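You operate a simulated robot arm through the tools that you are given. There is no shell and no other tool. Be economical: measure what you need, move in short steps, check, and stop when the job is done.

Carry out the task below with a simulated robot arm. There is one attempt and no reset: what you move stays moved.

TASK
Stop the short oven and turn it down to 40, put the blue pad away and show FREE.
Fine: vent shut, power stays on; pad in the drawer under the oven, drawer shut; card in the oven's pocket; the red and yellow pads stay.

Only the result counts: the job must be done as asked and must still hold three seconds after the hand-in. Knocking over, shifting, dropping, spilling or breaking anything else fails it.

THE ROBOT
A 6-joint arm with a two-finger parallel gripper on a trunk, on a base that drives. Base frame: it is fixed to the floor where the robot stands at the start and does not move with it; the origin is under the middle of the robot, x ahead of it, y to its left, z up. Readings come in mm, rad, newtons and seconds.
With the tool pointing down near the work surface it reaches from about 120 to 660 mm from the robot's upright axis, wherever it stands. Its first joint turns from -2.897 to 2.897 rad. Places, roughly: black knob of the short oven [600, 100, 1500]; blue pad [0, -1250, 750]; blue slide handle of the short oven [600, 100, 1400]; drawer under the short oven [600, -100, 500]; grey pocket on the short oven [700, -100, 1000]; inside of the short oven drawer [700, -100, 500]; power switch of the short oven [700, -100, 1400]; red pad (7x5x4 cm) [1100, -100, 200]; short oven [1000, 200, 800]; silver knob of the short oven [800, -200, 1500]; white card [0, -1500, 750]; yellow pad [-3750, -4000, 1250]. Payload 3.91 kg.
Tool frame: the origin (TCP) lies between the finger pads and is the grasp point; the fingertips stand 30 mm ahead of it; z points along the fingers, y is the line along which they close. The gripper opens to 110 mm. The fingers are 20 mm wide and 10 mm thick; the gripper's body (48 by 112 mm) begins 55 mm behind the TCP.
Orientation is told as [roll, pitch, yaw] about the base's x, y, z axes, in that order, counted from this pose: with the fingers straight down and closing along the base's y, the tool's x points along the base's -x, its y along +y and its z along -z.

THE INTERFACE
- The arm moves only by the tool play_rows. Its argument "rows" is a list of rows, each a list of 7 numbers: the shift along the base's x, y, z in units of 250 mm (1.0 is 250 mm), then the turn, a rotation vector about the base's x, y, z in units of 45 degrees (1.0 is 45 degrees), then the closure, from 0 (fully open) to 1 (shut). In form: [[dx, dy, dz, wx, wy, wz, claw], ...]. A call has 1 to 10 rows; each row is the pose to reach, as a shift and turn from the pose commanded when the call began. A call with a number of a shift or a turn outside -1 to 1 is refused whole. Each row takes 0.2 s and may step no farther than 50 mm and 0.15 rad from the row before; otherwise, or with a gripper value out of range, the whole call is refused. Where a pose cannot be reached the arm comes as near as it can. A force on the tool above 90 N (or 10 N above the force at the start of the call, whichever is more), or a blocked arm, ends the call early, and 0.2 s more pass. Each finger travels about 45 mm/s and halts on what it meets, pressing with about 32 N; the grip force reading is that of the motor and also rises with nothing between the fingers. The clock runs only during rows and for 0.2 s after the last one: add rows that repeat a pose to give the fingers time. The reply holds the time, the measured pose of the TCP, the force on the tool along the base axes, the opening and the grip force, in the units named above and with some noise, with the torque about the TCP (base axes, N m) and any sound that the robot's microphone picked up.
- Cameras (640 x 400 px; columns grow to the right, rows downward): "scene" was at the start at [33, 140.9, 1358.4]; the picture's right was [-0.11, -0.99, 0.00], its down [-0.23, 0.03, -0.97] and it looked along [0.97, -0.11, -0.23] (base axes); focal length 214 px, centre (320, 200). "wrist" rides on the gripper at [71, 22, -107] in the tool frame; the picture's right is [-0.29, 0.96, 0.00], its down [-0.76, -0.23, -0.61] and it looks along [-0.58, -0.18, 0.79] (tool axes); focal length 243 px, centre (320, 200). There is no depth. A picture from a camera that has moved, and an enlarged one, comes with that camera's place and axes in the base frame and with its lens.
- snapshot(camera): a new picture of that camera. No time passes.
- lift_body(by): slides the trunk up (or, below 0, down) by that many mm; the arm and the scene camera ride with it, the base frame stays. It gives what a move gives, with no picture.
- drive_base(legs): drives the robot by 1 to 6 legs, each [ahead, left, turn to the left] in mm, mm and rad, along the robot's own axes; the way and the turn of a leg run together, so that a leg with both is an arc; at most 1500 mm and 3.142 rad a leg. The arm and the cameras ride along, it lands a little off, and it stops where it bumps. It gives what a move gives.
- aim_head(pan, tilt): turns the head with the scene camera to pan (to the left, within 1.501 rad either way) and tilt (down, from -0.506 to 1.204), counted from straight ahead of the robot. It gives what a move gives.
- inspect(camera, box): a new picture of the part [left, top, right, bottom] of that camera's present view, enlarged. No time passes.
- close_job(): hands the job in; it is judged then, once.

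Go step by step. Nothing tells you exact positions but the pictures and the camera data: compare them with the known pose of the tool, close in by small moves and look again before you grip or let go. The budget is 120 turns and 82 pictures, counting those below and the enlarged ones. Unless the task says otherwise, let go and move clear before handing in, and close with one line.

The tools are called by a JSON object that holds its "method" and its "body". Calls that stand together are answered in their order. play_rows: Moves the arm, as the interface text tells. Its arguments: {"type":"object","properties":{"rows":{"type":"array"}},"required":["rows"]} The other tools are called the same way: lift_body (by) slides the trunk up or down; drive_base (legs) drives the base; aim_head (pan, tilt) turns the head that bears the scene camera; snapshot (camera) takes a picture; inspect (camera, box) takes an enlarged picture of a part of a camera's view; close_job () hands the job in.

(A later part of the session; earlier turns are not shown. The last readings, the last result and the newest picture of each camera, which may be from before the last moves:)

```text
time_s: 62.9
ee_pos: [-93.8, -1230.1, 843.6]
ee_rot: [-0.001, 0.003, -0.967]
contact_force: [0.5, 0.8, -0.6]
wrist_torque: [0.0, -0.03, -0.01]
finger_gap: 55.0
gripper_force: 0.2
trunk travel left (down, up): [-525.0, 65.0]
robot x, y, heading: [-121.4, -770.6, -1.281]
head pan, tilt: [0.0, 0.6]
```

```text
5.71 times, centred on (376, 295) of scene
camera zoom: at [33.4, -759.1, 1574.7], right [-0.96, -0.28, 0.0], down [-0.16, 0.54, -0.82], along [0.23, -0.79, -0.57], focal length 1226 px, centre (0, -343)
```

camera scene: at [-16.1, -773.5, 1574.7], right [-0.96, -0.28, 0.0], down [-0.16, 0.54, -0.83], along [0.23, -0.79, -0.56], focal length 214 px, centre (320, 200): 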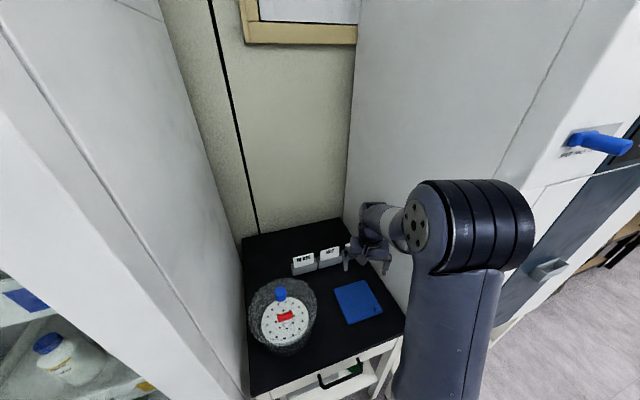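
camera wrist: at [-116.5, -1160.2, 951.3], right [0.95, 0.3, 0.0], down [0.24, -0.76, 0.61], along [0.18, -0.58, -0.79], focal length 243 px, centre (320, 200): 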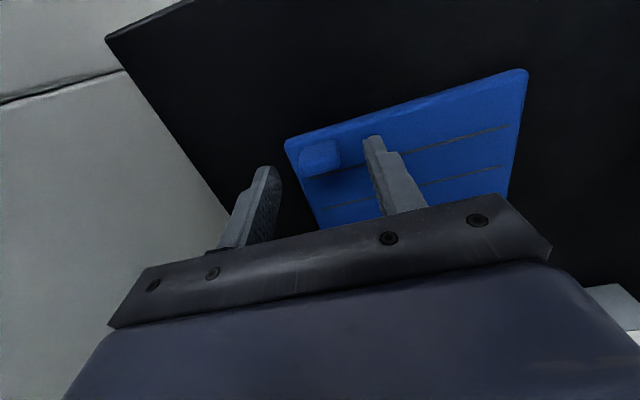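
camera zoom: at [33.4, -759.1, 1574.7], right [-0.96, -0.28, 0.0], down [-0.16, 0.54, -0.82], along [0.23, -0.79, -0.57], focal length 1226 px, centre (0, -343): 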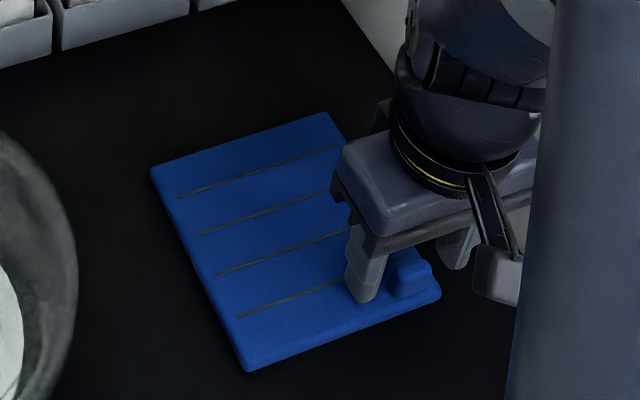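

The fingers straddle the tab squarely. Lowering a few mm and closing.

{"method": "play_rows", "body": {"rows": [[0, 0, -0.03, 0, 0, 0, 0.5], [0, 0, -0.03, 0, 0, 0, 0.7], [0, 0, -0.03, 0, 0, 0, 0.85], [0, 0, -0.03, 0, 0, 0, 1], [0, 0, -0.03, 0, 0, 0, 1], [0, 0, -0.03, 0, 0, 0, 1]]}}

{"method": "snapshot", "body": {"camera": "wrist"}}

```text
time_s: 64.3
ee_pos: [-91.6, -1227.8, 841.7]
ee_rot: [-0.006, -0.003, -0.968]
contact_force: [27.1, 13.2, 79.3]
wrist_torque: [1.29, -1.58, 0.21]
finger_gap: 34.5
gripper_force: 31.6
trunk travel left (down, up): [-525.0, 65.0]
robot x, y, heading: [-121.2, -772.6, -1.281]
head pan, tilt: [0.0, 0.6]
```

```text
49 pictures are left
camera wrist: at [-114.5, -1156.3, 948.2], right [0.95, 0.31, -0.01], down [0.24, -0.75, 0.61], along [0.18, -0.58, -0.79], focal length 243 px, centre (320, 200)
```

wrist: 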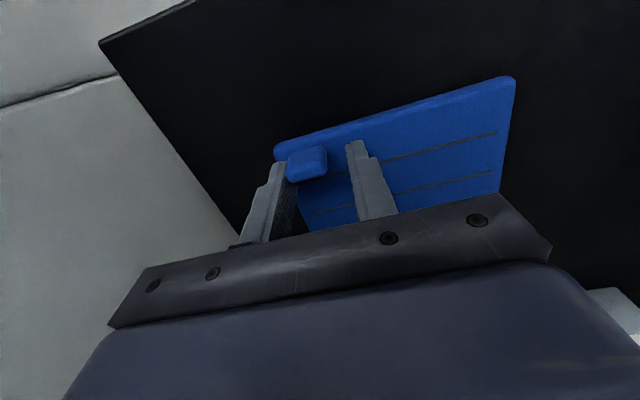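

The fingertips are pressing on the pad surface (z≈811). Raise slightly, reopen a little and re-close.

{"method": "play_rows", "body": {"rows": [[0, 0, 0.032, 0, 0, 0, 0.6], [0, 0, 0.036, 0, 0, 0, 0.6], [0, 0, 0.036, 0, 0, 0, 0.8], [0, 0, 0.036, 0, 0, 0, 1], [0, 0, 0.036, 0, 0, 0, 1], [0, 0, 0.036, 0, 0, 0, 1]]}}

{"method": "snapshot", "body": {"camera": "wrist"}}

```text
time_s: 65.7
ee_pos: [-93.7, -1229.6, 847.8]
ee_rot: [-0.003, 0.003, -0.968]
contact_force: [-0.1, -0.1, 0.8]
wrist_torque: [-0.01, 0.04, 0.03]
finger_gap: 23.2
gripper_force: 32.3
trunk travel left (down, up): [-525.0, 65.0]
robot x, y, heading: [-120.9, -772.3, -1.283]
head pan, tilt: [0.0, 0.6]
```

```text
48 pictures are left
camera wrist: at [-116.9, -1158.9, 954.6], right [0.95, 0.3, 0.0], down [0.24, -0.76, 0.61], along [0.18, -0.58, -0.8], focal length 243 px, centre (320, 200)
```

wrist: 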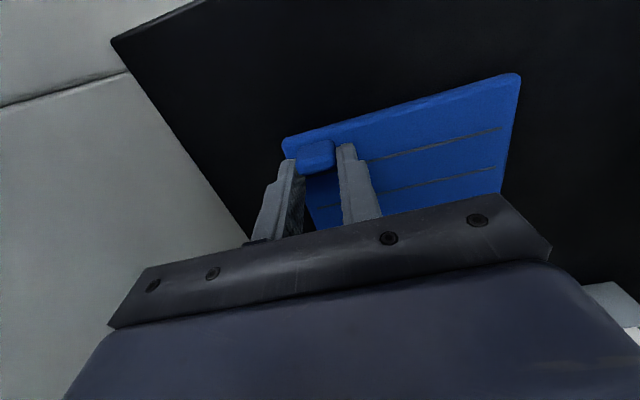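

{"method": "inspect", "body": {"camera": "wrist", "box": [260, 110, 390, 200]}}

{"method": "inspect", "body": {"camera": "scene", "box": [350, 270, 420, 314]}}

```text
4.44 times, centred on (325, 155) of wrist
camera zoom: at [-116.9, -1158.9, 954.6], right [0.95, 0.3, 0.0], down [0.24, -0.76, 0.61], along [0.18, -0.58, -0.8], focal length 1078 px, centre (298, 400)
```

zoom: 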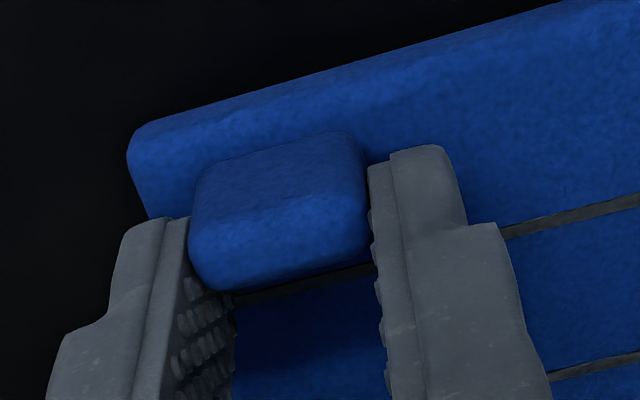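

```text
9.09 times, centred on (385, 292) of scene
camera zoom: at [33.4, -759.1, 1574.7], right [-0.96, -0.28, 0.0], down [-0.16, 0.54, -0.83], along [0.23, -0.79, -0.56], focal length 1950 px, centre (-271, -636)
```

zoom: 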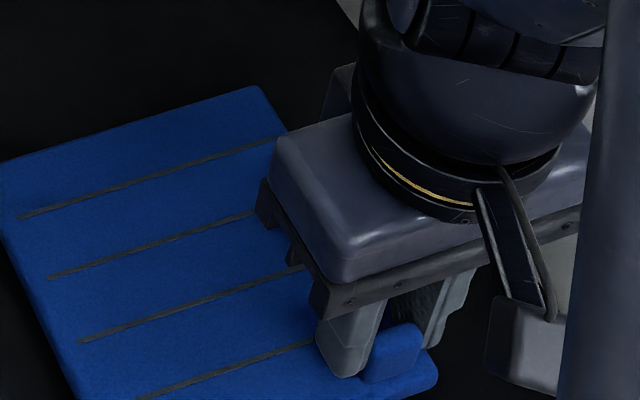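

The grip overlaps only the back part of the tab. Re-grip 7 mm nearer the robot and 3 mm lower.

{"method": "play_rows", "body": {"rows": [[0, 0, 0, 0, 0, 0, 0.65], [-0.016, 0.024, -0.008, 0, 0, 0, 0.65], [-0.016, 0.024, -0.012, 0, 0, 0, 0.65], [-0.016, 0.024, -0.012, 0, 0, 0, 0.8], [-0.016, 0.024, -0.012, 0, 0, 0, 1], [-0.016, 0.024, -0.012, 0, 0, 0, 1], [-0.016, 0.024, -0.012, 0, 0, 0, 1]]}}

{"method": "inspect", "body": {"camera": "wrist", "box": [260, 110, 390, 200]}}

```text
time_s: 67.3
ee_pos: [-97.4, -1223.3, 844.3]
ee_rot: [0.0, 0.002, -0.966]
contact_force: [0.0, 0.8, -0.1]
wrist_torque: [0.05, -0.04, -0.05]
finger_gap: 22.8
gripper_force: 32.2
trunk travel left (down, up): [-525.0, 65.0]
robot x, y, heading: [-121.4, -774.9, -1.286]
head pan, tilt: [0.0, 0.6]
```

```text
4.44 times, centred on (325, 155) of wrist
camera zoom: at [-121.3, -1152.1, 951.3], right [0.95, 0.3, 0.0], down [0.24, -0.76, 0.61], along [0.18, -0.58, -0.8], focal length 1078 px, centre (298, 400)
```

zoom: 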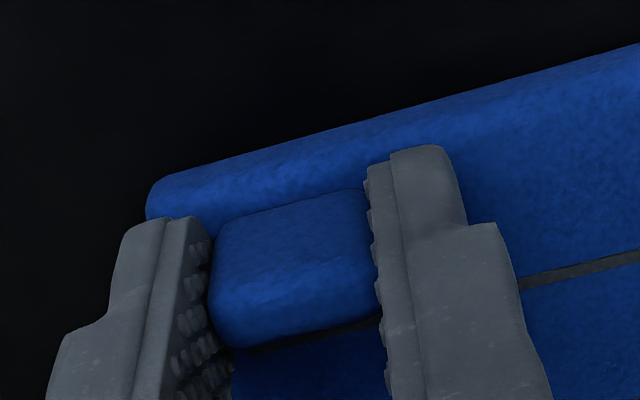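

Solid grip on the tab now. Lifting.

{"method": "play_rows", "body": {"rows": [[0, 0, 0.06, 0, 0, 0, 1], [0, 0, 0.16, 0, 0, 0, 1], [0, 0, 0.32, 0, 0, 0, 1], [0, 0, 0.48, 0, 0, 0, 1], [0, 0, 0.6, 0, 0, 0, 1], [0, 0, 0.6, 0, 0, 0, 1]]}}

{"method": "snapshot", "body": {"camera": "wrist"}}

{"method": "snapshot", "body": {"camera": "scene"}}

```text
time_s: 68.7
ee_pos: [-97.8, -1222.7, 995.6]
ee_rot: [-0.003, 0.003, -0.967]
contact_force: [0.1, -0.3, -1.1]
wrist_torque: [0.0, 0.01, 0.01]
finger_gap: 23.0
gripper_force: 31.3
trunk travel left (down, up): [-525.0, 65.0]
robot x, y, heading: [-119.4, -773.6, -1.283]
head pan, tilt: [0.0, 0.6]
```

```text
44 pictures are left
camera wrist: at [-120.2, -1151.1, 1103.8], right [0.95, 0.3, 0.0], down [0.24, -0.76, 0.61], along [0.18, -0.58, -0.8], focal length 243 px, centre (320, 200)
```

wrist: 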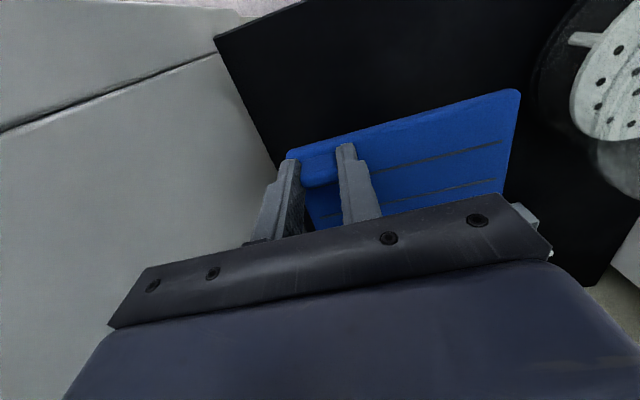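

```text
43 pictures are left
camera scene: at [33.4, -758.9, 1574.7], right [-0.96, -0.28, 0.0], down [-0.16, 0.54, -0.83], along [0.23, -0.79, -0.56], focal length 214 px, centre (320, 200)
```

scene: 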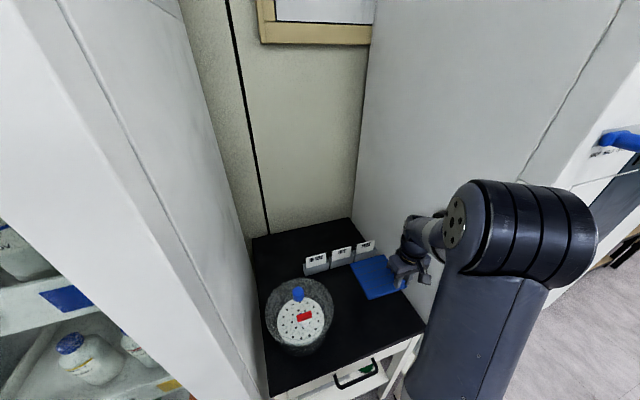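

The pad hangs level and secure. Backing away from the table and driving to the drawer.

{"method": "play_rows", "body": {"rows": [[0, 0.16, 0, 0, 0, 0, 1], [0, 0.32, 0, 0, 0, 0, 1]]}}

{"method": "drive_base", "body": {"legs": [[-420, 0, 0], [0, 0, 1.898]]}}

{"method": "aim_head", "body": {"pan": -0.1, "tilt": 0.6}}

{"method": "snapshot", "body": {"camera": "scene"}}

```text
time_s: 69.3
ee_pos: [-96.9, -1138.9, 993.1]
ee_rot: [-0.001, 0.004, -0.967]
contact_force: [-0.8, 0.1, -0.8]
wrist_torque: [0.02, 0.04, 0.01]
finger_gap: 23.0
gripper_force: 32.3
trunk travel left (down, up): [-525.0, 65.0]
robot x, y, heading: [-120.4, -774.9, -1.286]
head pan, tilt: [0.0, 0.6]
```

```text
time_s: 76.4
ee_pos: [100.0, -234.6, 993.1]
ee_rot: [-0.001, 0.002, 0.919]
contact_force: [0.3, -0.8, -0.3]
wrist_torque: [-0.03, 0.0, 0.0]
finger_gap: 22.8
gripper_force: 32.3
trunk travel left (down, up): [-525.0, 65.0]
robot x, y, heading: [-238.1, -376.0, 0.601]
head pan, tilt: [0.0, 0.6]
```

```text
time_s: 77.0
ee_pos: [100.5, -234.5, 992.6]
ee_rot: [-0.002, 0.002, 0.92]
contact_force: [-0.4, -0.3, -1.1]
wrist_torque: [-0.03, 0.01, 0.01]
finger_gap: 22.6
gripper_force: 32.0
trunk travel left (down, up): [-525.0, 65.0]
robot x, y, heading: [-242.9, -373.6, 0.603]
head pan, tilt: [-0.099, 0.6]
```

```text
42 pictures are left
camera scene: at [-298.5, -239.1, 1574.7], right [0.48, -0.88, 0.0], down [-0.49, -0.27, -0.83], along [0.72, 0.4, -0.56], focal length 214 px, centre (320, 200)
```

scene: 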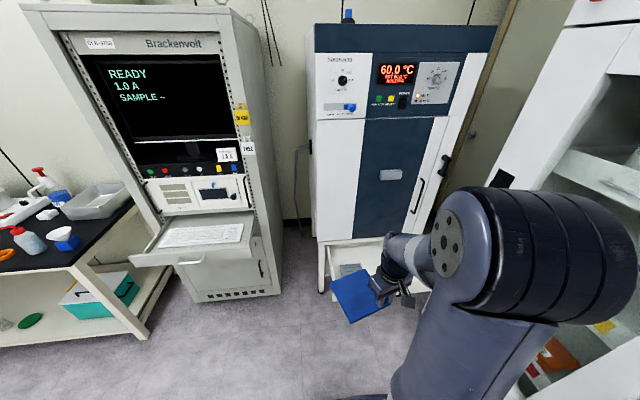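

Clear. Driving to the drawer front.

{"method": "drive_base", "body": {"legs": [[0, -281, 0], [357, 0, 0]]}}

{"method": "aim_head", "body": {"pan": -0.1, "tilt": 0.95}}

{"method": "snapshot", "body": {"camera": "scene"}}

{"method": "snapshot", "body": {"camera": "wrist"}}

```text
time_s: 80.9
ee_pos: [550.4, -260.9, 993.8]
ee_rot: [-0.001, 0.003, 0.918]
contact_force: [0.7, -0.1, -1.7]
wrist_torque: [-0.06, -0.01, 0.01]
finger_gap: 22.9
gripper_force: 32.1
trunk travel left (down, up): [-525.0, 65.0]
robot x, y, heading: [209.2, -396.0, 0.6]
head pan, tilt: [-0.099, 0.6]
```

```text
time_s: 81.7
ee_pos: [551.2, -261.1, 993.8]
ee_rot: [-0.001, 0.002, 0.919]
contact_force: [-0.4, 0.0, -0.9]
wrist_torque: [-0.06, 0.01, 0.0]
finger_gap: 23.0
gripper_force: 32.1
trunk travel left (down, up): [-525.0, 65.0]
robot x, y, heading: [208.4, -400.7, 0.602]
head pan, tilt: [-0.099, 0.949]
```

```text
41 pictures are left
camera scene: at [138.5, -272.6, 1546.3], right [0.48, -0.88, 0.0], down [-0.71, -0.39, -0.58], along [0.51, 0.28, -0.81], focal length 214 px, centre (320, 200)
```

scene: 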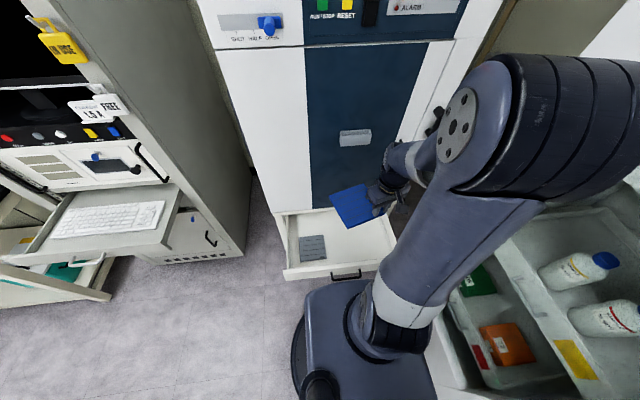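

```text
40 pictures are left
camera wrist: at [490.0, -303.9, 1100.6], right [-0.58, 0.81, 0.0], down [0.65, 0.46, 0.61], along [0.49, 0.35, -0.8], focal length 243 px, centre (320, 200)
```

wrist: 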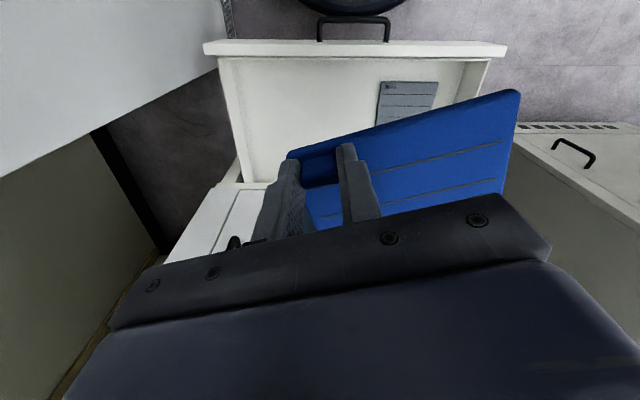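

The wrist view shows the drawer with the grey mat at its left part; free space on the right. I'll align the pad over the free space and lower the trunk.

{"method": "play_rows", "body": {"rows": [[0.095, 0.013, 0, 0, 0, -0.097, 1], [0.19, 0.026, 0, 0, 0, -0.194, 1], [0.285, 0.039, 0, 0, 0, -0.29, 1], [0.379, 0.052, 0, 0, 0, -0.387, 1]]}}

{"method": "lift_body", "body": {"by": -360}}

{"method": "snapshot", "body": {"camera": "wrist"}}

{"method": "snapshot", "body": {"camera": "scene"}}

```text
time_s: 82.7
ee_pos: [645.4, -245.9, 992.4]
ee_rot: [-0.001, 0.004, 0.612]
contact_force: [0.0, 0.0, -0.4]
wrist_torque: [-0.07, -0.02, -0.02]
finger_gap: 23.0
gripper_force: 32.1
trunk travel left (down, up): [-525.0, 65.0]
robot x, y, heading: [207.3, -396.9, 0.6]
head pan, tilt: [-0.099, 0.949]
```

```text
time_s: 86.2
ee_pos: [646.1, -247.7, 632.2]
ee_rot: [-0.002, 0.003, 0.616]
contact_force: [-0.4, 0.3, -0.1]
wrist_torque: [-0.06, 0.01, 0.01]
finger_gap: 23.1
gripper_force: 32.4
trunk travel left (down, up): [-165.0, 425.0]
robot x, y, heading: [211.9, -395.2, 0.597]
head pan, tilt: [-0.099, 0.949]
```

```text
39 pictures are left
camera wrist: at [575.0, -269.7, 739.8], right [-0.31, 0.95, 0.0], down [0.75, 0.25, 0.61], along [0.58, 0.19, -0.8], focal length 243 px, centre (320, 200)
```

wrist: 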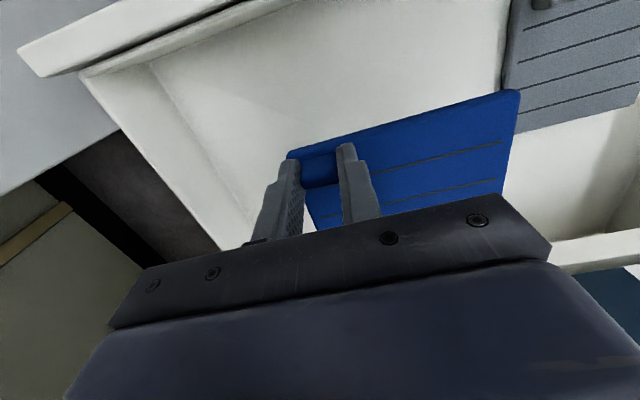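

```text
38 pictures are left
camera scene: at [138.5, -272.7, 1186.3], right [0.48, -0.88, 0.0], down [-0.71, -0.39, -0.58], along [0.51, 0.28, -0.81], focal length 214 px, centre (320, 200)
```

scene: 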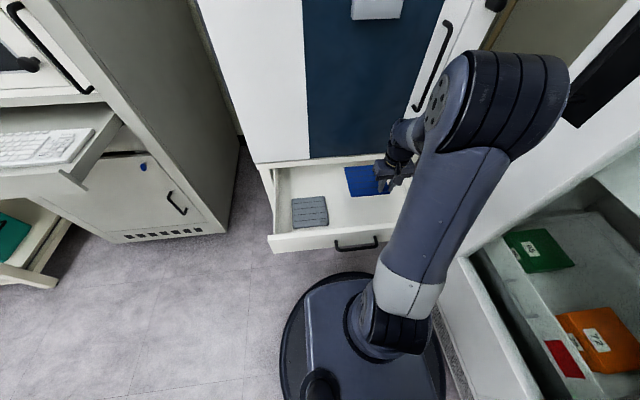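

Positioned over free drawer floor. Lowering further, then final approach in small steps.

{"method": "lift_body", "body": {"by": -80}}

{"method": "play_rows", "body": {"rows": [[0, 0, -0.06, 0, 0, 0, 1], [0, 0, -0.1, 0, 0, 0, 1], [0, 0, -0.1, 0, 0, 0, 1]]}}

{"method": "snapshot", "body": {"camera": "wrist"}}

{"method": "inspect", "body": {"camera": "scene", "box": [250, 130, 430, 260]}}

```text
time_s: 87.4
ee_pos: [645.5, -246.7, 552.8]
ee_rot: [-0.002, 0.002, 0.615]
contact_force: [-0.2, 1.2, -1.0]
wrist_torque: [-0.04, 0.0, 0.0]
finger_gap: 23.0
gripper_force: 32.0
trunk travel left (down, up): [-85.0, 505.0]
robot x, y, heading: [213.8, -397.6, 0.602]
head pan, tilt: [-0.099, 0.949]
```

```text
time_s: 88.2
ee_pos: [645.5, -246.3, 527.8]
ee_rot: [-0.003, 0.001, 0.614]
contact_force: [0.2, -0.8, -1.3]
wrist_torque: [-0.07, 0.03, 0.0]
finger_gap: 23.1
gripper_force: 32.5
trunk travel left (down, up): [-85.0, 505.0]
robot x, y, heading: [212.3, -395.4, 0.602]
head pan, tilt: [-0.099, 0.949]
```

```text
37 pictures are left
camera wrist: at [575.2, -269.6, 635.2], right [-0.31, 0.95, 0.0], down [0.75, 0.25, 0.61], along [0.58, 0.19, -0.79], focal length 243 px, centre (320, 200)
```

wrist: 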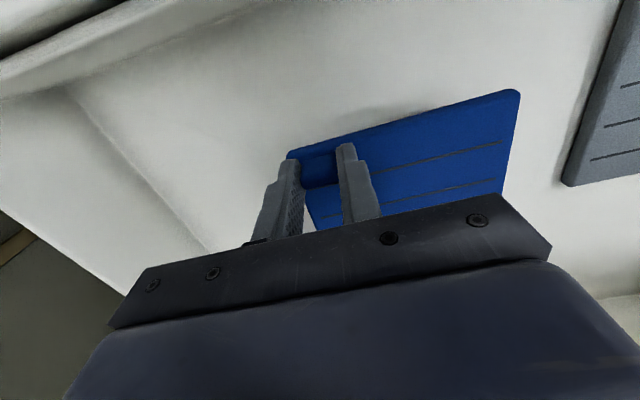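

```text
3.08 times, centred on (340, 195) of scene
camera zoom: at [138.5, -272.7, 1106.3], right [0.48, -0.88, 0.0], down [-0.71, -0.39, -0.58], along [0.51, 0.28, -0.81], focal length 660 px, centre (258, 215)
```

zoom: 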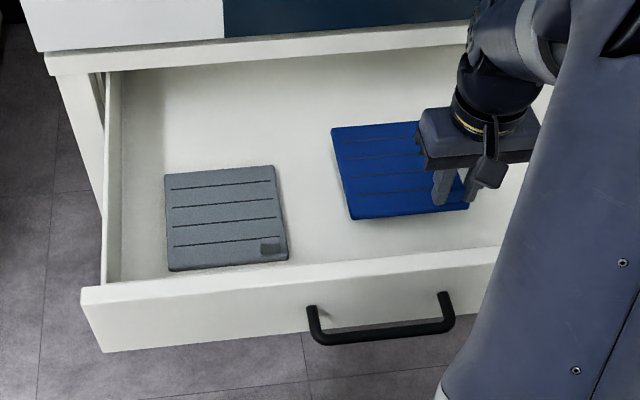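

Close to the floor now. Continuing down slowly.

{"method": "play_rows", "body": {"rows": [[0, 0, -0.03, 0, 0, 0, 1], [0, 0, -0.06, 0, 0, 0, 1], [0, 0, -0.06, 0, 0, 0, 1]]}}

{"method": "play_rows", "body": {"rows": [[0, 0, -0.02, 0, 0, 0, 1], [0, 0, -0.04, 0, 0, 0, 1], [0, 0, -0.04, 0, 0, 0, 1]]}}

```text
time_s: 89.0
ee_pos: [645.9, -248.4, 511.7]
ee_rot: [-0.002, 0.003, 0.613]
contact_force: [-0.5, -0.4, 0.0]
wrist_torque: [-0.05, 0.01, -0.01]
finger_gap: 23.2
gripper_force: 31.9
trunk travel left (down, up): [-85.0, 505.0]
robot x, y, heading: [211.3, -395.1, 0.603]
head pan, tilt: [-0.099, 0.949]
```

```text
time_s: 89.8
ee_pos: [644.7, -247.1, 502.0]
ee_rot: [-0.002, 0.001, 0.616]
contact_force: [0.6, 0.1, -1.0]
wrist_torque: [-0.1, 0.05, -0.02]
finger_gap: 22.8
gripper_force: 32.3
trunk travel left (down, up): [-85.0, 505.0]
robot x, y, heading: [208.6, -397.3, 0.597]
head pan, tilt: [-0.099, 0.949]
```

{"method": "play_rows", "body": {"rows": [[0, 0, -0.02, 0, 0, 0, 1], [0, 0, -0.04, 0, 0, 0, 1], [0, 0, -0.04, 0, 0, 0, 1]]}}

{"method": "inspect", "body": {"camera": "scene", "box": [320, 150, 430, 220]}}

```text
time_s: 90.6
ee_pos: [647.0, -248.2, 495.5]
ee_rot: [-0.003, -0.004, 0.616]
contact_force: [-1.9, 0.5, 32.0]
wrist_torque: [0.22, 0.15, 0.0]
finger_gap: 23.3
gripper_force: 31.5
trunk travel left (down, up): [-85.0, 505.0]
robot x, y, heading: [207.2, -396.6, 0.603]
head pan, tilt: [-0.099, 0.949]
```

```text
5.71 times, centred on (375, 185) of scene
camera zoom: at [137.0, -273.1, 1106.8], right [0.48, -0.88, 0.0], down [-0.71, -0.39, -0.58], along [0.51, 0.28, -0.81], focal length 1226 px, centre (6, 286)
```

zoom: 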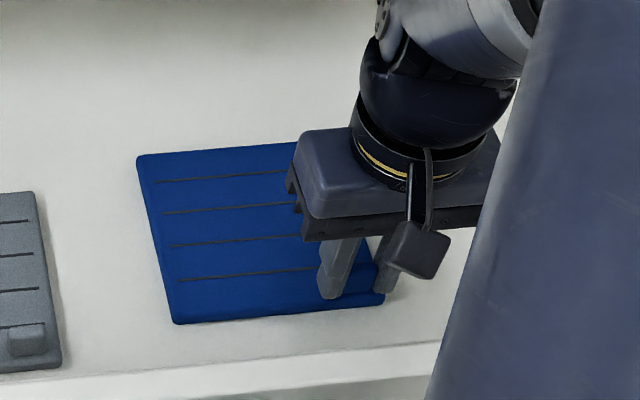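

The pad rests on the drawer floor (contact felt). Releasing and rising.

{"method": "play_rows", "body": {"rows": [[0, 0, 0.012, 0, 0, 0, 1], [0, 0, 0.012, 0, 0, 0, 0.7], [0, 0, 0.012, 0, 0, 0, 0.6], [0, 0, 0.012, 0, 0, 0, 0.5], [0, 0, 0.012, 0, 0, 0, 0.5], [0, 0, 0.08, 0, 0, 0, 0.5], [0, 0, 0.2, 0, 0, 0, 0.5]]}}

{"method": "lift_body", "body": {"by": 150}}

{"method": "snapshot", "body": {"camera": "scene"}}

```text
time_s: 92.2
ee_pos: [645.2, -247.1, 544.8]
ee_rot: [-0.003, 0.001, 0.615]
contact_force: [0.0, 0.0, -0.7]
wrist_torque: [-0.02, 0.01, -0.03]
finger_gap: 54.9
gripper_force: 0.0
trunk travel left (down, up): [-85.0, 505.0]
robot x, y, heading: [212.0, -397.5, 0.604]
head pan, tilt: [-0.099, 0.949]
```

```text
time_s: 93.9
ee_pos: [643.7, -247.4, 693.7]
ee_rot: [-0.003, 0.001, 0.614]
contact_force: [0.1, 0.5, 0.2]
wrist_torque: [0.02, -0.01, -0.02]
finger_gap: 54.8
gripper_force: 0.1
trunk travel left (down, up): [-235.0, 355.0]
robot x, y, heading: [210.9, -398.5, 0.6]
head pan, tilt: [-0.099, 0.949]
```

```text
34 pictures are left
camera scene: at [138.4, -272.7, 1256.3], right [0.48, -0.88, 0.0], down [-0.71, -0.39, -0.58], along [0.51, 0.28, -0.81], focal length 214 px, centre (320, 200)
```

scene: 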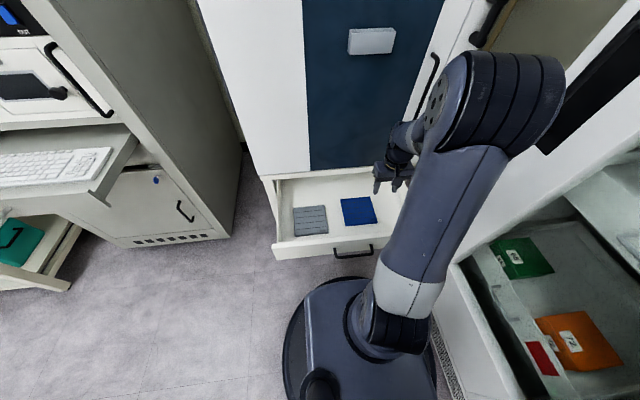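

The blue pad is in the drawer. Next I'll bring the closed fingers in front of the drawer handle to push it shut.

{"method": "play_rows", "body": {"rows": [[-0.178, -0.017, 0, 0, 0, 0, 0.7], [-0.356, -0.034, 0, 0, 0, 0, 0.9], [-0.534, -0.05, 0, 0, 0, 0, 1], [-0.712, -0.067, 0, 0, 0, 0, 1], [-0.89, -0.084, 0, 0, 0, 0, 1], [-0.89, -0.084, 0, 0, 0, 0, 1]]}}

{"method": "snapshot", "body": {"camera": "wrist"}}

{"method": "snapshot", "body": {"camera": "scene"}}

```text
time_s: 95.3
ee_pos: [422.7, -268.7, 694.2]
ee_rot: [-0.002, 0.0, 0.611]
contact_force: [-0.9, 0.7, -0.1]
wrist_torque: [0.0, -0.03, 0.02]
finger_gap: 0.0
gripper_force: 31.8
trunk travel left (down, up): [-235.0, 355.0]
robot x, y, heading: [210.7, -399.0, 0.599]
head pan, tilt: [-0.099, 0.949]
```

```text
33 pictures are left
camera wrist: at [351.5, -291.9, 802.3], right [-0.31, 0.95, 0.0], down [0.75, 0.25, 0.61], along [0.58, 0.19, -0.8], focal length 243 px, centre (320, 200)
```

wrist: 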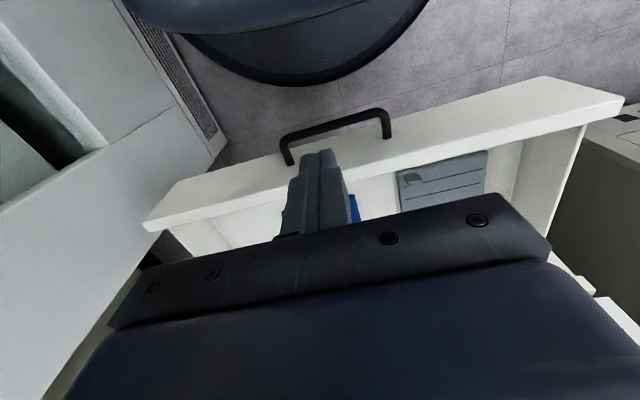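

```text
32 pictures are left
camera scene: at [138.4, -272.7, 1256.3], right [0.48, -0.88, 0.0], down [-0.71, -0.39, -0.58], along [0.51, 0.28, -0.81], focal length 214 px, centre (320, 200)
```

scene: 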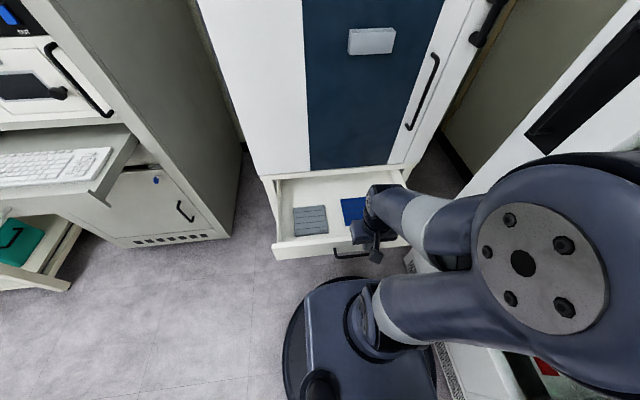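

The handle bar is ≈50 mm ahead of the fingers at z≈470. Lowering the trunk so the fingers stand in front of it, then looking.

{"method": "lift_body", "body": {"by": -222}}

{"method": "snapshot", "body": {"camera": "wrist"}}

```text
time_s: 97.7
ee_pos: [423.5, -268.9, 472.5]
ee_rot: [-0.002, 0.002, 0.615]
contact_force: [0.5, -0.1, 0.2]
wrist_torque: [0.03, -0.01, 0.01]
finger_gap: 0.2
gripper_force: 32.0
trunk travel left (down, up): [-13.0, 577.0]
robot x, y, heading: [213.0, -397.3, 0.599]
head pan, tilt: [-0.099, 0.949]
```

```text
31 pictures are left
camera wrist: at [351.9, -291.8, 580.5], right [-0.31, 0.95, 0.0], down [0.75, 0.25, 0.61], along [0.58, 0.19, -0.8], focal length 243 px, centre (320, 200)
```

wrist: 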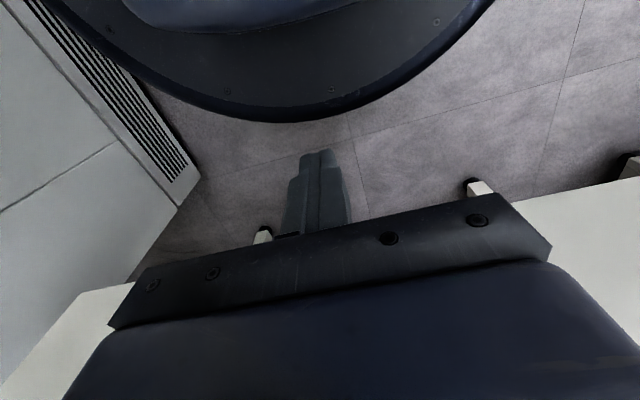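

Pushing forward along the drawer's direction.

{"method": "play_rows", "body": {"rows": [[0.078, 0.055, 0, 0, 0, 0, 1], [0.157, 0.111, 0, 0, 0, 0, 1], [0.235, 0.166, 0, 0, 0, 0, 1], [0.314, 0.222, 0, 0, 0, 0, 1], [0.392, 0.277, 0, 0, 0, 0, 1]]}}

{"method": "snapshot", "body": {"camera": "wrist"}}

{"method": "snapshot", "body": {"camera": "scene"}}

```text
time_s: 98.9
ee_pos: [521.7, -200.0, 472.6]
ee_rot: [-0.001, 0.001, 0.613]
contact_force: [0.7, -0.7, 0.3]
wrist_torque: [0.0, -0.01, -0.03]
finger_gap: 0.0
gripper_force: 31.7
trunk travel left (down, up): [-13.0, 577.0]
robot x, y, heading: [209.1, -398.8, 0.604]
head pan, tilt: [-0.099, 0.949]
```

```text
30 pictures are left
camera wrist: at [450.0, -224.1, 579.6], right [-0.31, 0.95, 0.0], down [0.75, 0.25, 0.61], along [0.58, 0.19, -0.79], focal length 243 px, centre (320, 200)
```

wrist: 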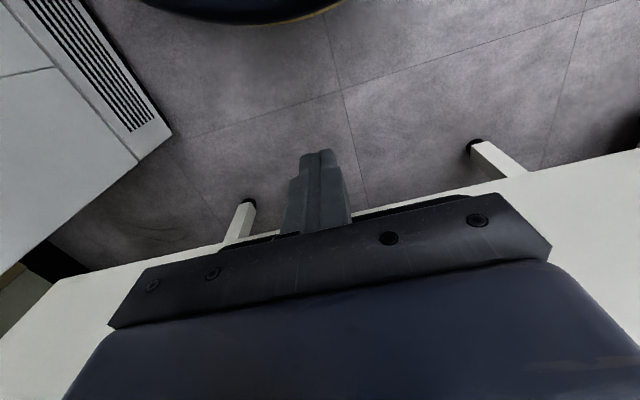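

```text
29 pictures are left
camera scene: at [138.3, -272.7, 1034.3], right [0.48, -0.88, 0.0], down [-0.71, -0.39, -0.58], along [0.51, 0.28, -0.81], focal length 214 px, centre (320, 200)
```

scene: 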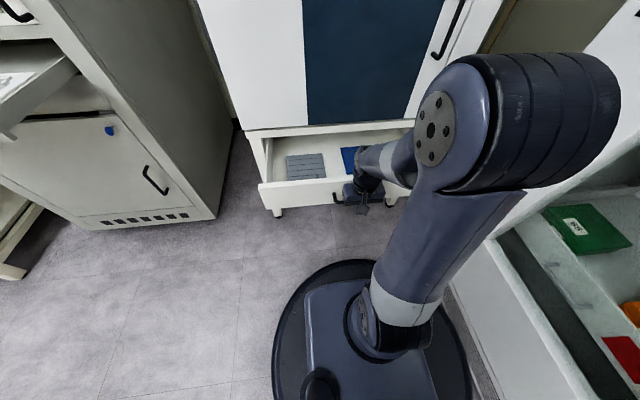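

The drawer is sliding in smoothly. Continuing the push.

{"method": "play_rows", "body": {"rows": [[0.078, 0.055, 0, 0, 0, 0, 1], [0.157, 0.111, 0, 0, 0, 0, 1], [0.235, 0.166, 0, 0, 0, 0, 1], [0.314, 0.222, 0, 0, 0, 0, 1], [0.392, 0.277, 0, 0, 0, 0, 1], [0.47, 0.332, 0, 0, 0, 0, 1], [0.53, 0.375, 0, 0, 0, 0, 1]]}}

{"method": "snapshot", "body": {"camera": "scene"}}

```text
time_s: 100.5
ee_pos: [653.3, -106.2, 473.2]
ee_rot: [-0.001, 0.002, 0.612]
contact_force: [0.0, -0.3, 0.1]
wrist_torque: [0.0, -0.02, -0.04]
finger_gap: 0.0
gripper_force: 31.9
trunk travel left (down, up): [-13.0, 577.0]
robot x, y, heading: [208.1, -399.4, 0.598]
head pan, tilt: [-0.099, 0.949]
```

```text
28 pictures are left
camera scene: at [138.4, -272.7, 1034.3], right [0.48, -0.88, 0.0], down [-0.71, -0.39, -0.58], along [0.51, 0.28, -0.81], focal length 214 px, centre (320, 200)
```

scene: 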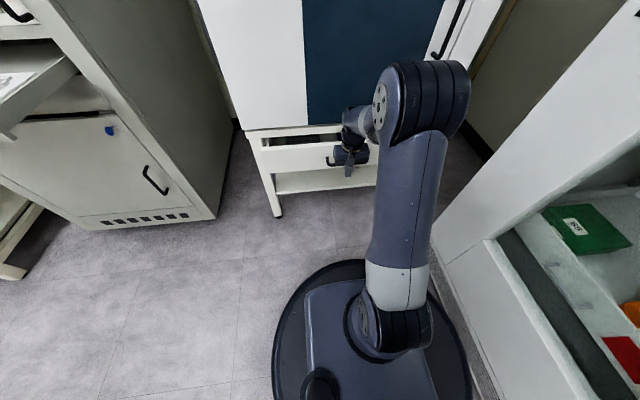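

Almost shut. Pushing in small steps until firm contact.

{"method": "play_rows", "body": {"rows": [[0.033, 0.023, 0, 0, 0, 0, 1], [0.065, 0.046, 0, 0, 0, 0, 1], [0.098, 0.069, 0, 0, 0, 0, 1], [0.13, 0.092, 0, 0, 0, 0, 1], [0.163, 0.115, 0, 0, 0, 0, 1], [0.196, 0.138, 0, 0, 0, 0, 1]]}}

{"method": "inspect", "body": {"camera": "scene", "box": [230, 100, 400, 210]}}

```text
time_s: 101.9
ee_pos: [703.2, -70.6, 473.0]
ee_rot: [-0.003, 0.002, 0.615]
contact_force: [-1.8, -0.8, 0.0]
wrist_torque: [0.01, -0.04, 0.04]
finger_gap: 0.0
gripper_force: 31.6
trunk travel left (down, up): [-13.0, 577.0]
robot x, y, heading: [209.6, -394.5, 0.599]
head pan, tilt: [-0.099, 0.949]
```

```text
3.64 times, centred on (315, 155) of scene
camera zoom: at [138.4, -272.7, 1034.3], right [0.48, -0.88, 0.0], down [-0.71, -0.39, -0.58], along [0.51, 0.28, -0.81], focal length 780 px, centre (338, 364)
```

zoom: 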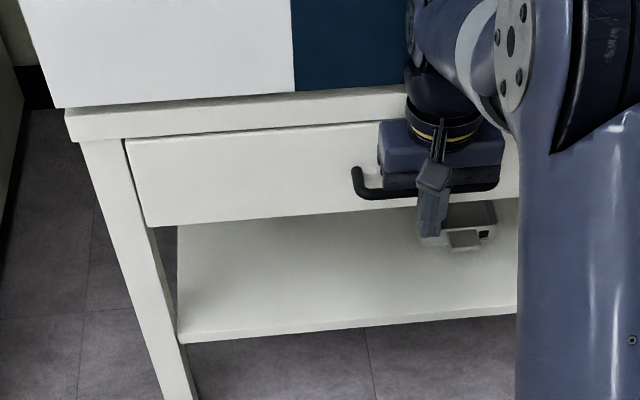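

Looks flush; one more gentle push to confirm it's seated.

{"method": "play_rows", "body": {"rows": [[0.016, 0.011, 0, 0, 0, 0, 1], [0.033, 0.023, 0, 0, 0, 0, 1], [0.049, 0.035, 0, 0, 0, 0, 1]]}}

```text
time_s: 102.8
ee_pos: [705.4, -69.5, 471.2]
ee_rot: [-0.003, 0.037, 0.613]
contact_force: [-16.2, -11.5, 10.2]
wrist_torque: [0.34, -0.34, 0.22]
finger_gap: 0.1
gripper_force: 32.5
trunk travel left (down, up): [-13.0, 577.0]
robot x, y, heading: [208.1, -399.4, 0.601]
head pan, tilt: [-0.099, 0.949]
stopped in row 3: the force on the tool passed its limit (the readings are from after the stop); the commanded pose is now the measured one
```

The drawer is firmly shut. Retracting the arm and raising it, then I'll go fetch the FREE card.

{"method": "play_rows", "body": {"rows": [[-0.08, -0.057, 0, 0, 0, 0, 1], [-0.2, -0.141, 0, 0, 0, 0, 1], [-0.36, -0.254, 0, 0, 0, 0, 1], [-0.52, -0.367, 0, 0, 0, 0, 1], [-0.62, -0.438, 0, 0, 0, 0, 1]]}}

{"method": "lift_body", "body": {"by": 530}}

{"method": "drive_base", "body": {"legs": [[-357, 0, 0], [0, 281, 0], [0, 0, -1.9]]}}

{"method": "aim_head", "body": {"pan": 0.0, "tilt": 0.6}}

```text
time_s: 104.0
ee_pos: [551.9, -178.2, 469.7]
ee_rot: [-0.002, 0.033, 0.611]
contact_force: [0.4, -0.3, 0.1]
wrist_torque: [0.01, -0.05, 0.01]
finger_gap: 0.1
gripper_force: 31.4
trunk travel left (down, up): [-13.0, 577.0]
robot x, y, heading: [209.2, -397.1, 0.599]
head pan, tilt: [-0.099, 0.949]
```

```text
refused: 530 is not a number from -400 to 400
```

```text
time_s: 112.3
ee_pos: [-139.0, -757.0, 470.6]
ee_rot: [-0.001, 0.034, -1.256]
contact_force: [-0.3, -0.4, 0.3]
wrist_torque: [-0.01, 0.02, -0.01]
finger_gap: 0.0
gripper_force: 31.6
trunk travel left (down, up): [-13.0, 577.0]
robot x, y, heading: [-245.9, -361.1, -1.272]
head pan, tilt: [-0.099, 0.949]
```

```text
time_s: 113.2
ee_pos: [-137.8, -755.7, 470.2]
ee_rot: [-0.001, 0.033, -1.257]
contact_force: [0.2, 0.4, -0.2]
wrist_torque: [0.02, 0.0, -0.01]
finger_gap: 0.2
gripper_force: 31.8
trunk travel left (down, up): [-13.0, 577.0]
robot x, y, heading: [-245.9, -362.5, -1.27]
head pan, tilt: [0.0, 0.6]
```

Raising the arm (in two steps), then turning and tilting the tool forward ~25° for an edge grip of the card.

{"method": "lift_body", "body": {"by": 400}}

{"method": "lift_body", "body": {"by": 150}}

{"method": "play_rows", "body": {"rows": [[0, 0, 0, 0, 0, 0.18, 0.5], [0, 0, 0, 0, 0, 0.37, 0]]}}

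{"method": "play_rows", "body": {"rows": [[0, 0, 0, -0.123, -0.085, 0, 0], [0, 0, 0, -0.246, -0.17, 0, 0], [0, 0, 0, -0.369, -0.254, 0, 0], [0, 0, 0, -0.492, -0.339, 0, 0], [0, 0, 0, -0.492, -0.339, 0, 0]]}}

{"method": "snapshot", "body": {"camera": "scene"}}

```text
time_s: 117.0
ee_pos: [-137.7, -756.7, 870.0]
ee_rot: [-0.002, 0.034, -1.257]
contact_force: [0.2, 0.3, -0.3]
wrist_torque: [0.01, -0.01, -0.02]
finger_gap: 0.3
gripper_force: 31.5
trunk travel left (down, up): [-413.0, 177.0]
robot x, y, heading: [-249.3, -361.3, -1.272]
head pan, tilt: [0.0, 0.6]
```

```text
time_s: 118.8
ee_pos: [-138.4, -757.1, 1019.3]
ee_rot: [-0.002, 0.032, -1.255]
contact_force: [-0.3, 0.2, 0.1]
wrist_torque: [-0.03, 0.03, 0.0]
finger_gap: 0.0
gripper_force: 31.7
trunk travel left (down, up): [-563.0, 27.0]
robot x, y, heading: [-250.2, -365.0, -1.27]
head pan, tilt: [0.0, 0.6]
```

```text
time_s: 119.3
ee_pos: [-137.8, -755.5, 1020.9]
ee_rot: [-0.002, 0.035, -0.963]
contact_force: [0.0, 0.0, -0.3]
wrist_torque: [-0.01, 0.0, -0.01]
finger_gap: 49.4
gripper_force: 0.0
trunk travel left (down, up): [-563.0, 27.0]
robot x, y, heading: [-247.6, -363.4, -1.269]
head pan, tilt: [0.0, 0.6]
```

```text
time_s: 120.5
ee_pos: [-138.0, -756.1, 1021.1]
ee_rot: [-0.002, -0.437, -0.966]
contact_force: [0.5, 0.0, 0.5]
wrist_torque: [-0.01, -0.02, -0.02]
finger_gap: 110.1
gripper_force: 0.1
trunk travel left (down, up): [-563.0, 27.0]
robot x, y, heading: [-247.0, -360.5, -1.272]
head pan, tilt: [0.0, 0.6]
```

```text
26 pictures are left
camera scene: at [-92.9, -345.9, 1612.7], right [-0.96, -0.3, 0.0], down [-0.17, 0.54, -0.83], along [0.24, -0.79, -0.56], focal length 214 px, centre (320, 200)
```

scene: 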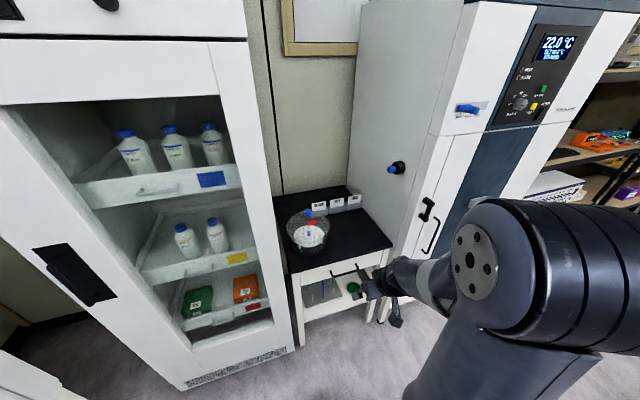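

Driving to the table; the side knob of the tall oven at ≈(-159,-1311,1180) must be avoided.

{"method": "drive_base", "body": {"legs": [[0, 25, 0], [446, 0, 0]]}}

{"method": "snapshot", "body": {"camera": "wrist"}}

{"method": "inspect", "body": {"camera": "scene", "box": [220, 160, 540, 360]}}

```text
time_s: 123.7
ee_pos: [23.3, -1183.7, 1020.9]
ee_rot: [-0.004, -0.436, -0.966]
contact_force: [0.1, 0.4, -0.5]
wrist_torque: [0.04, -0.01, -0.02]
finger_gap: 109.6
gripper_force: 0.1
trunk travel left (down, up): [-563.0, 27.0]
robot x, y, heading: [-89.2, -788.7, -1.274]
head pan, tilt: [0.0, 0.6]
```

```text
25 pictures are left
camera wrist: at [-22.8, -1081.0, 1087.8], right [0.94, 0.33, 0.12], down [0.06, -0.49, 0.87], along [0.34, -0.81, -0.47], focal length 243 px, centre (320, 200)
```

wrist: 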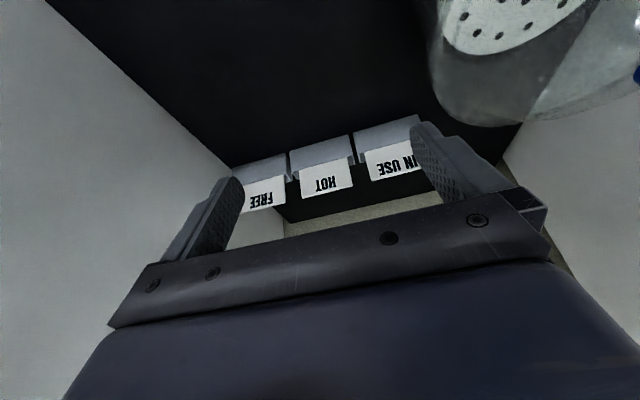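

```text
2.00 times, centred on (380, 260) of scene
camera zoom: at [67.2, -774.1, 1612.7], right [-0.95, -0.3, 0.0], down [-0.17, 0.54, -0.82], along [0.24, -0.79, -0.57], focal length 429 px, centre (200, 80)
```

zoom: 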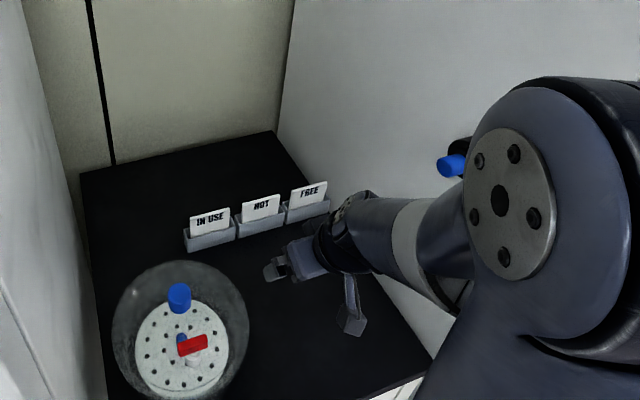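

The FREE card is at ≈(29,-1455), visible from z 844 to 895. Moving to a pre-grasp pose 80 mm back along the finger direction.

{"method": "play_rows", "body": {"rows": [[-0.01, -0.155, -0.04, 0, 0, -0.01, 0], [-0.019, -0.31, -0.08, 0, 0, -0.02, 0], [-0.029, -0.465, -0.12, 0, 0, -0.03, 0], [-0.039, -0.62, -0.16, 0, 0, -0.04, 0], [-0.048, -0.775, -0.2, 0, 0, -0.05, 0], [-0.058, -0.93, -0.24, 0, 0, -0.057, 0], [-0.058, -0.93, -0.24, 0, 0, -0.057, 0]]}}

{"method": "snapshot", "body": {"camera": "wrist"}}

{"method": "inspect", "body": {"camera": "scene", "box": [290, 200, 450, 300]}}

```text
time_s: 125.3
ee_pos: [4.0, -1414.1, 961.9]
ee_rot: [-0.001, -0.436, -1.01]
contact_force: [-0.2, -0.2, 0.5]
wrist_torque: [0.0, 0.01, 0.01]
finger_gap: 109.9
gripper_force: 0.2
trunk travel left (down, up): [-563.0, 27.0]
robot x, y, heading: [-89.7, -791.4, -1.274]
head pan, tilt: [0.0, 0.6]
```

```text
23 pictures are left
camera wrist: at [-36.3, -1310.0, 1028.6], right [0.95, 0.29, 0.12], down [0.04, -0.49, 0.87], along [0.31, -0.82, -0.47], focal length 243 px, centre (320, 200)
```

wrist: 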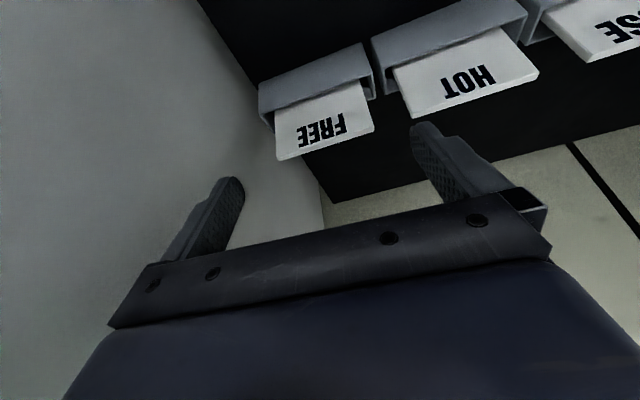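

```text
4.00 times, centred on (370, 250) of scene
camera zoom: at [67.1, -774.3, 1612.7], right [-0.95, -0.3, 0.0], down [-0.17, 0.54, -0.82], along [0.24, -0.79, -0.57], focal length 858 px, centre (120, 0)
```

zoom: 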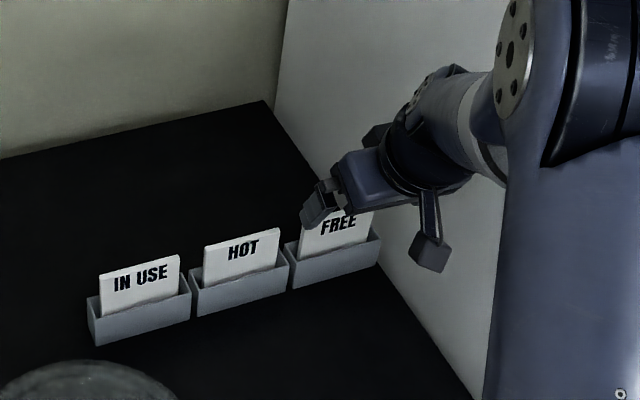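

The gripper is centred on the card (≈83 mm wide). Narrow the opening to ~100 mm and descend around the card's side edges.

{"method": "play_rows", "body": {"rows": [[0, 0, 0, 0, 0, 0, 0.09], [0.02, -0.031, -0.073, 0, 0, 0, 0.09], [0.038, -0.061, -0.146, 0, 0, 0, 0.09], [0.058, -0.092, -0.219, 0, 0, 0, 0.09], [0.077, -0.122, -0.292, 0, 0, 0, 0.09], [0.077, -0.122, -0.292, 0, 0, 0, 0.09]]}}

{"method": "snapshot", "body": {"camera": "wrist"}}

{"method": "inspect", "body": {"camera": "scene", "box": [310, 220, 422, 290]}}

```text
time_s: 126.7
ee_pos: [26.0, -1447.0, 887.0]
ee_rot: [-0.001, -0.436, -1.01]
contact_force: [-0.1, 0.3, 0.1]
wrist_torque: [-0.02, 0.0, 0.01]
finger_gap: 100.2
gripper_force: 0.0
trunk travel left (down, up): [-563.0, 27.0]
robot x, y, heading: [-85.2, -789.7, -1.269]
head pan, tilt: [0.0, 0.6]
```

```text
21 pictures are left
camera wrist: at [-14.1, -1342.1, 953.8], right [0.95, 0.29, 0.12], down [0.04, -0.49, 0.87], along [0.31, -0.82, -0.47], focal length 243 px, centre (320, 200)
```

wrist: 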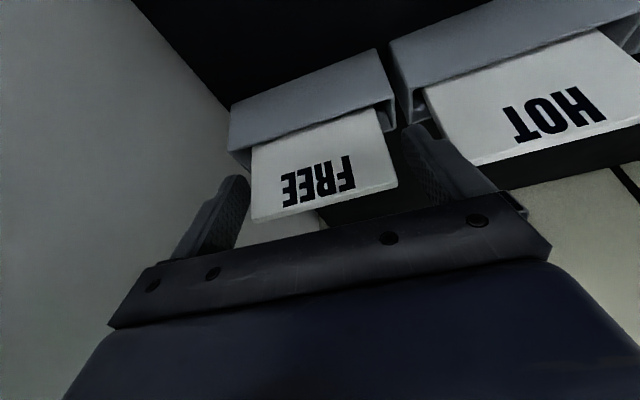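

```text
5.71 times, centred on (366, 255) of scene
camera zoom: at [67.2, -774.2, 1612.7], right [-0.95, -0.3, 0.0], down [-0.17, 0.54, -0.82], along [0.24, -0.79, -0.57], focal length 1226 px, centre (57, -114)
```

zoom: 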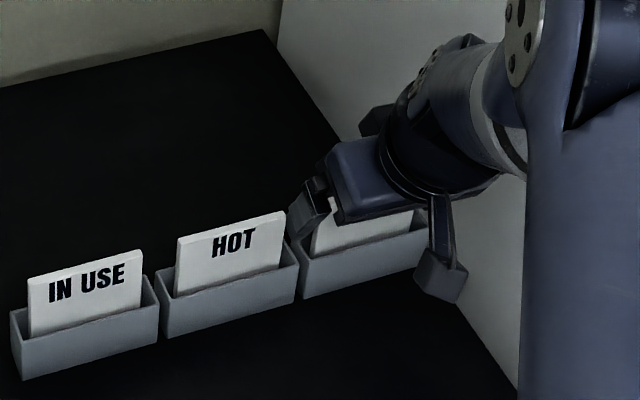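

The fingers flank the card's side edges well. Closing.

{"method": "play_rows", "body": {"rows": [[0, 0, 0, 0, 0, 0, 0.16], [0, 0, 0, 0, 0, 0, 0.24], [0, 0, 0, 0, 0, 0, 0.35], [0, 0, 0, 0, 0, 0, 0.4], [0, 0, 0, 0, 0, 0, 0.4]]}}

{"method": "inspect", "body": {"camera": "wrist", "box": [200, 80, 460, 240]}}

```text
time_s: 127.9
ee_pos: [25.8, -1446.6, 887.5]
ee_rot: [-0.003, -0.435, -1.01]
contact_force: [0.1, -0.3, -0.6]
wrist_torque: [0.03, -0.02, 0.02]
finger_gap: 85.2
gripper_force: 32.2
trunk travel left (down, up): [-563.0, 27.0]
robot x, y, heading: [-84.5, -788.7, -1.274]
head pan, tilt: [0.0, 0.6]
```

```text
2.46 times, centred on (330, 160) of wrist
camera zoom: at [-14.2, -1341.9, 954.0], right [0.95, 0.29, 0.12], down [0.04, -0.49, 0.87], along [0.31, -0.82, -0.47], focal length 597 px, centre (295, 298)
```

zoom: 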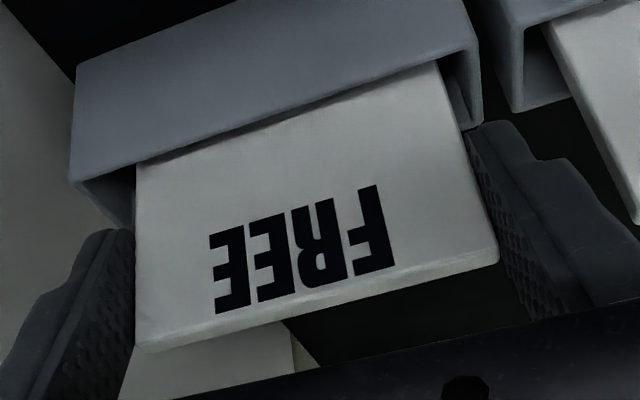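

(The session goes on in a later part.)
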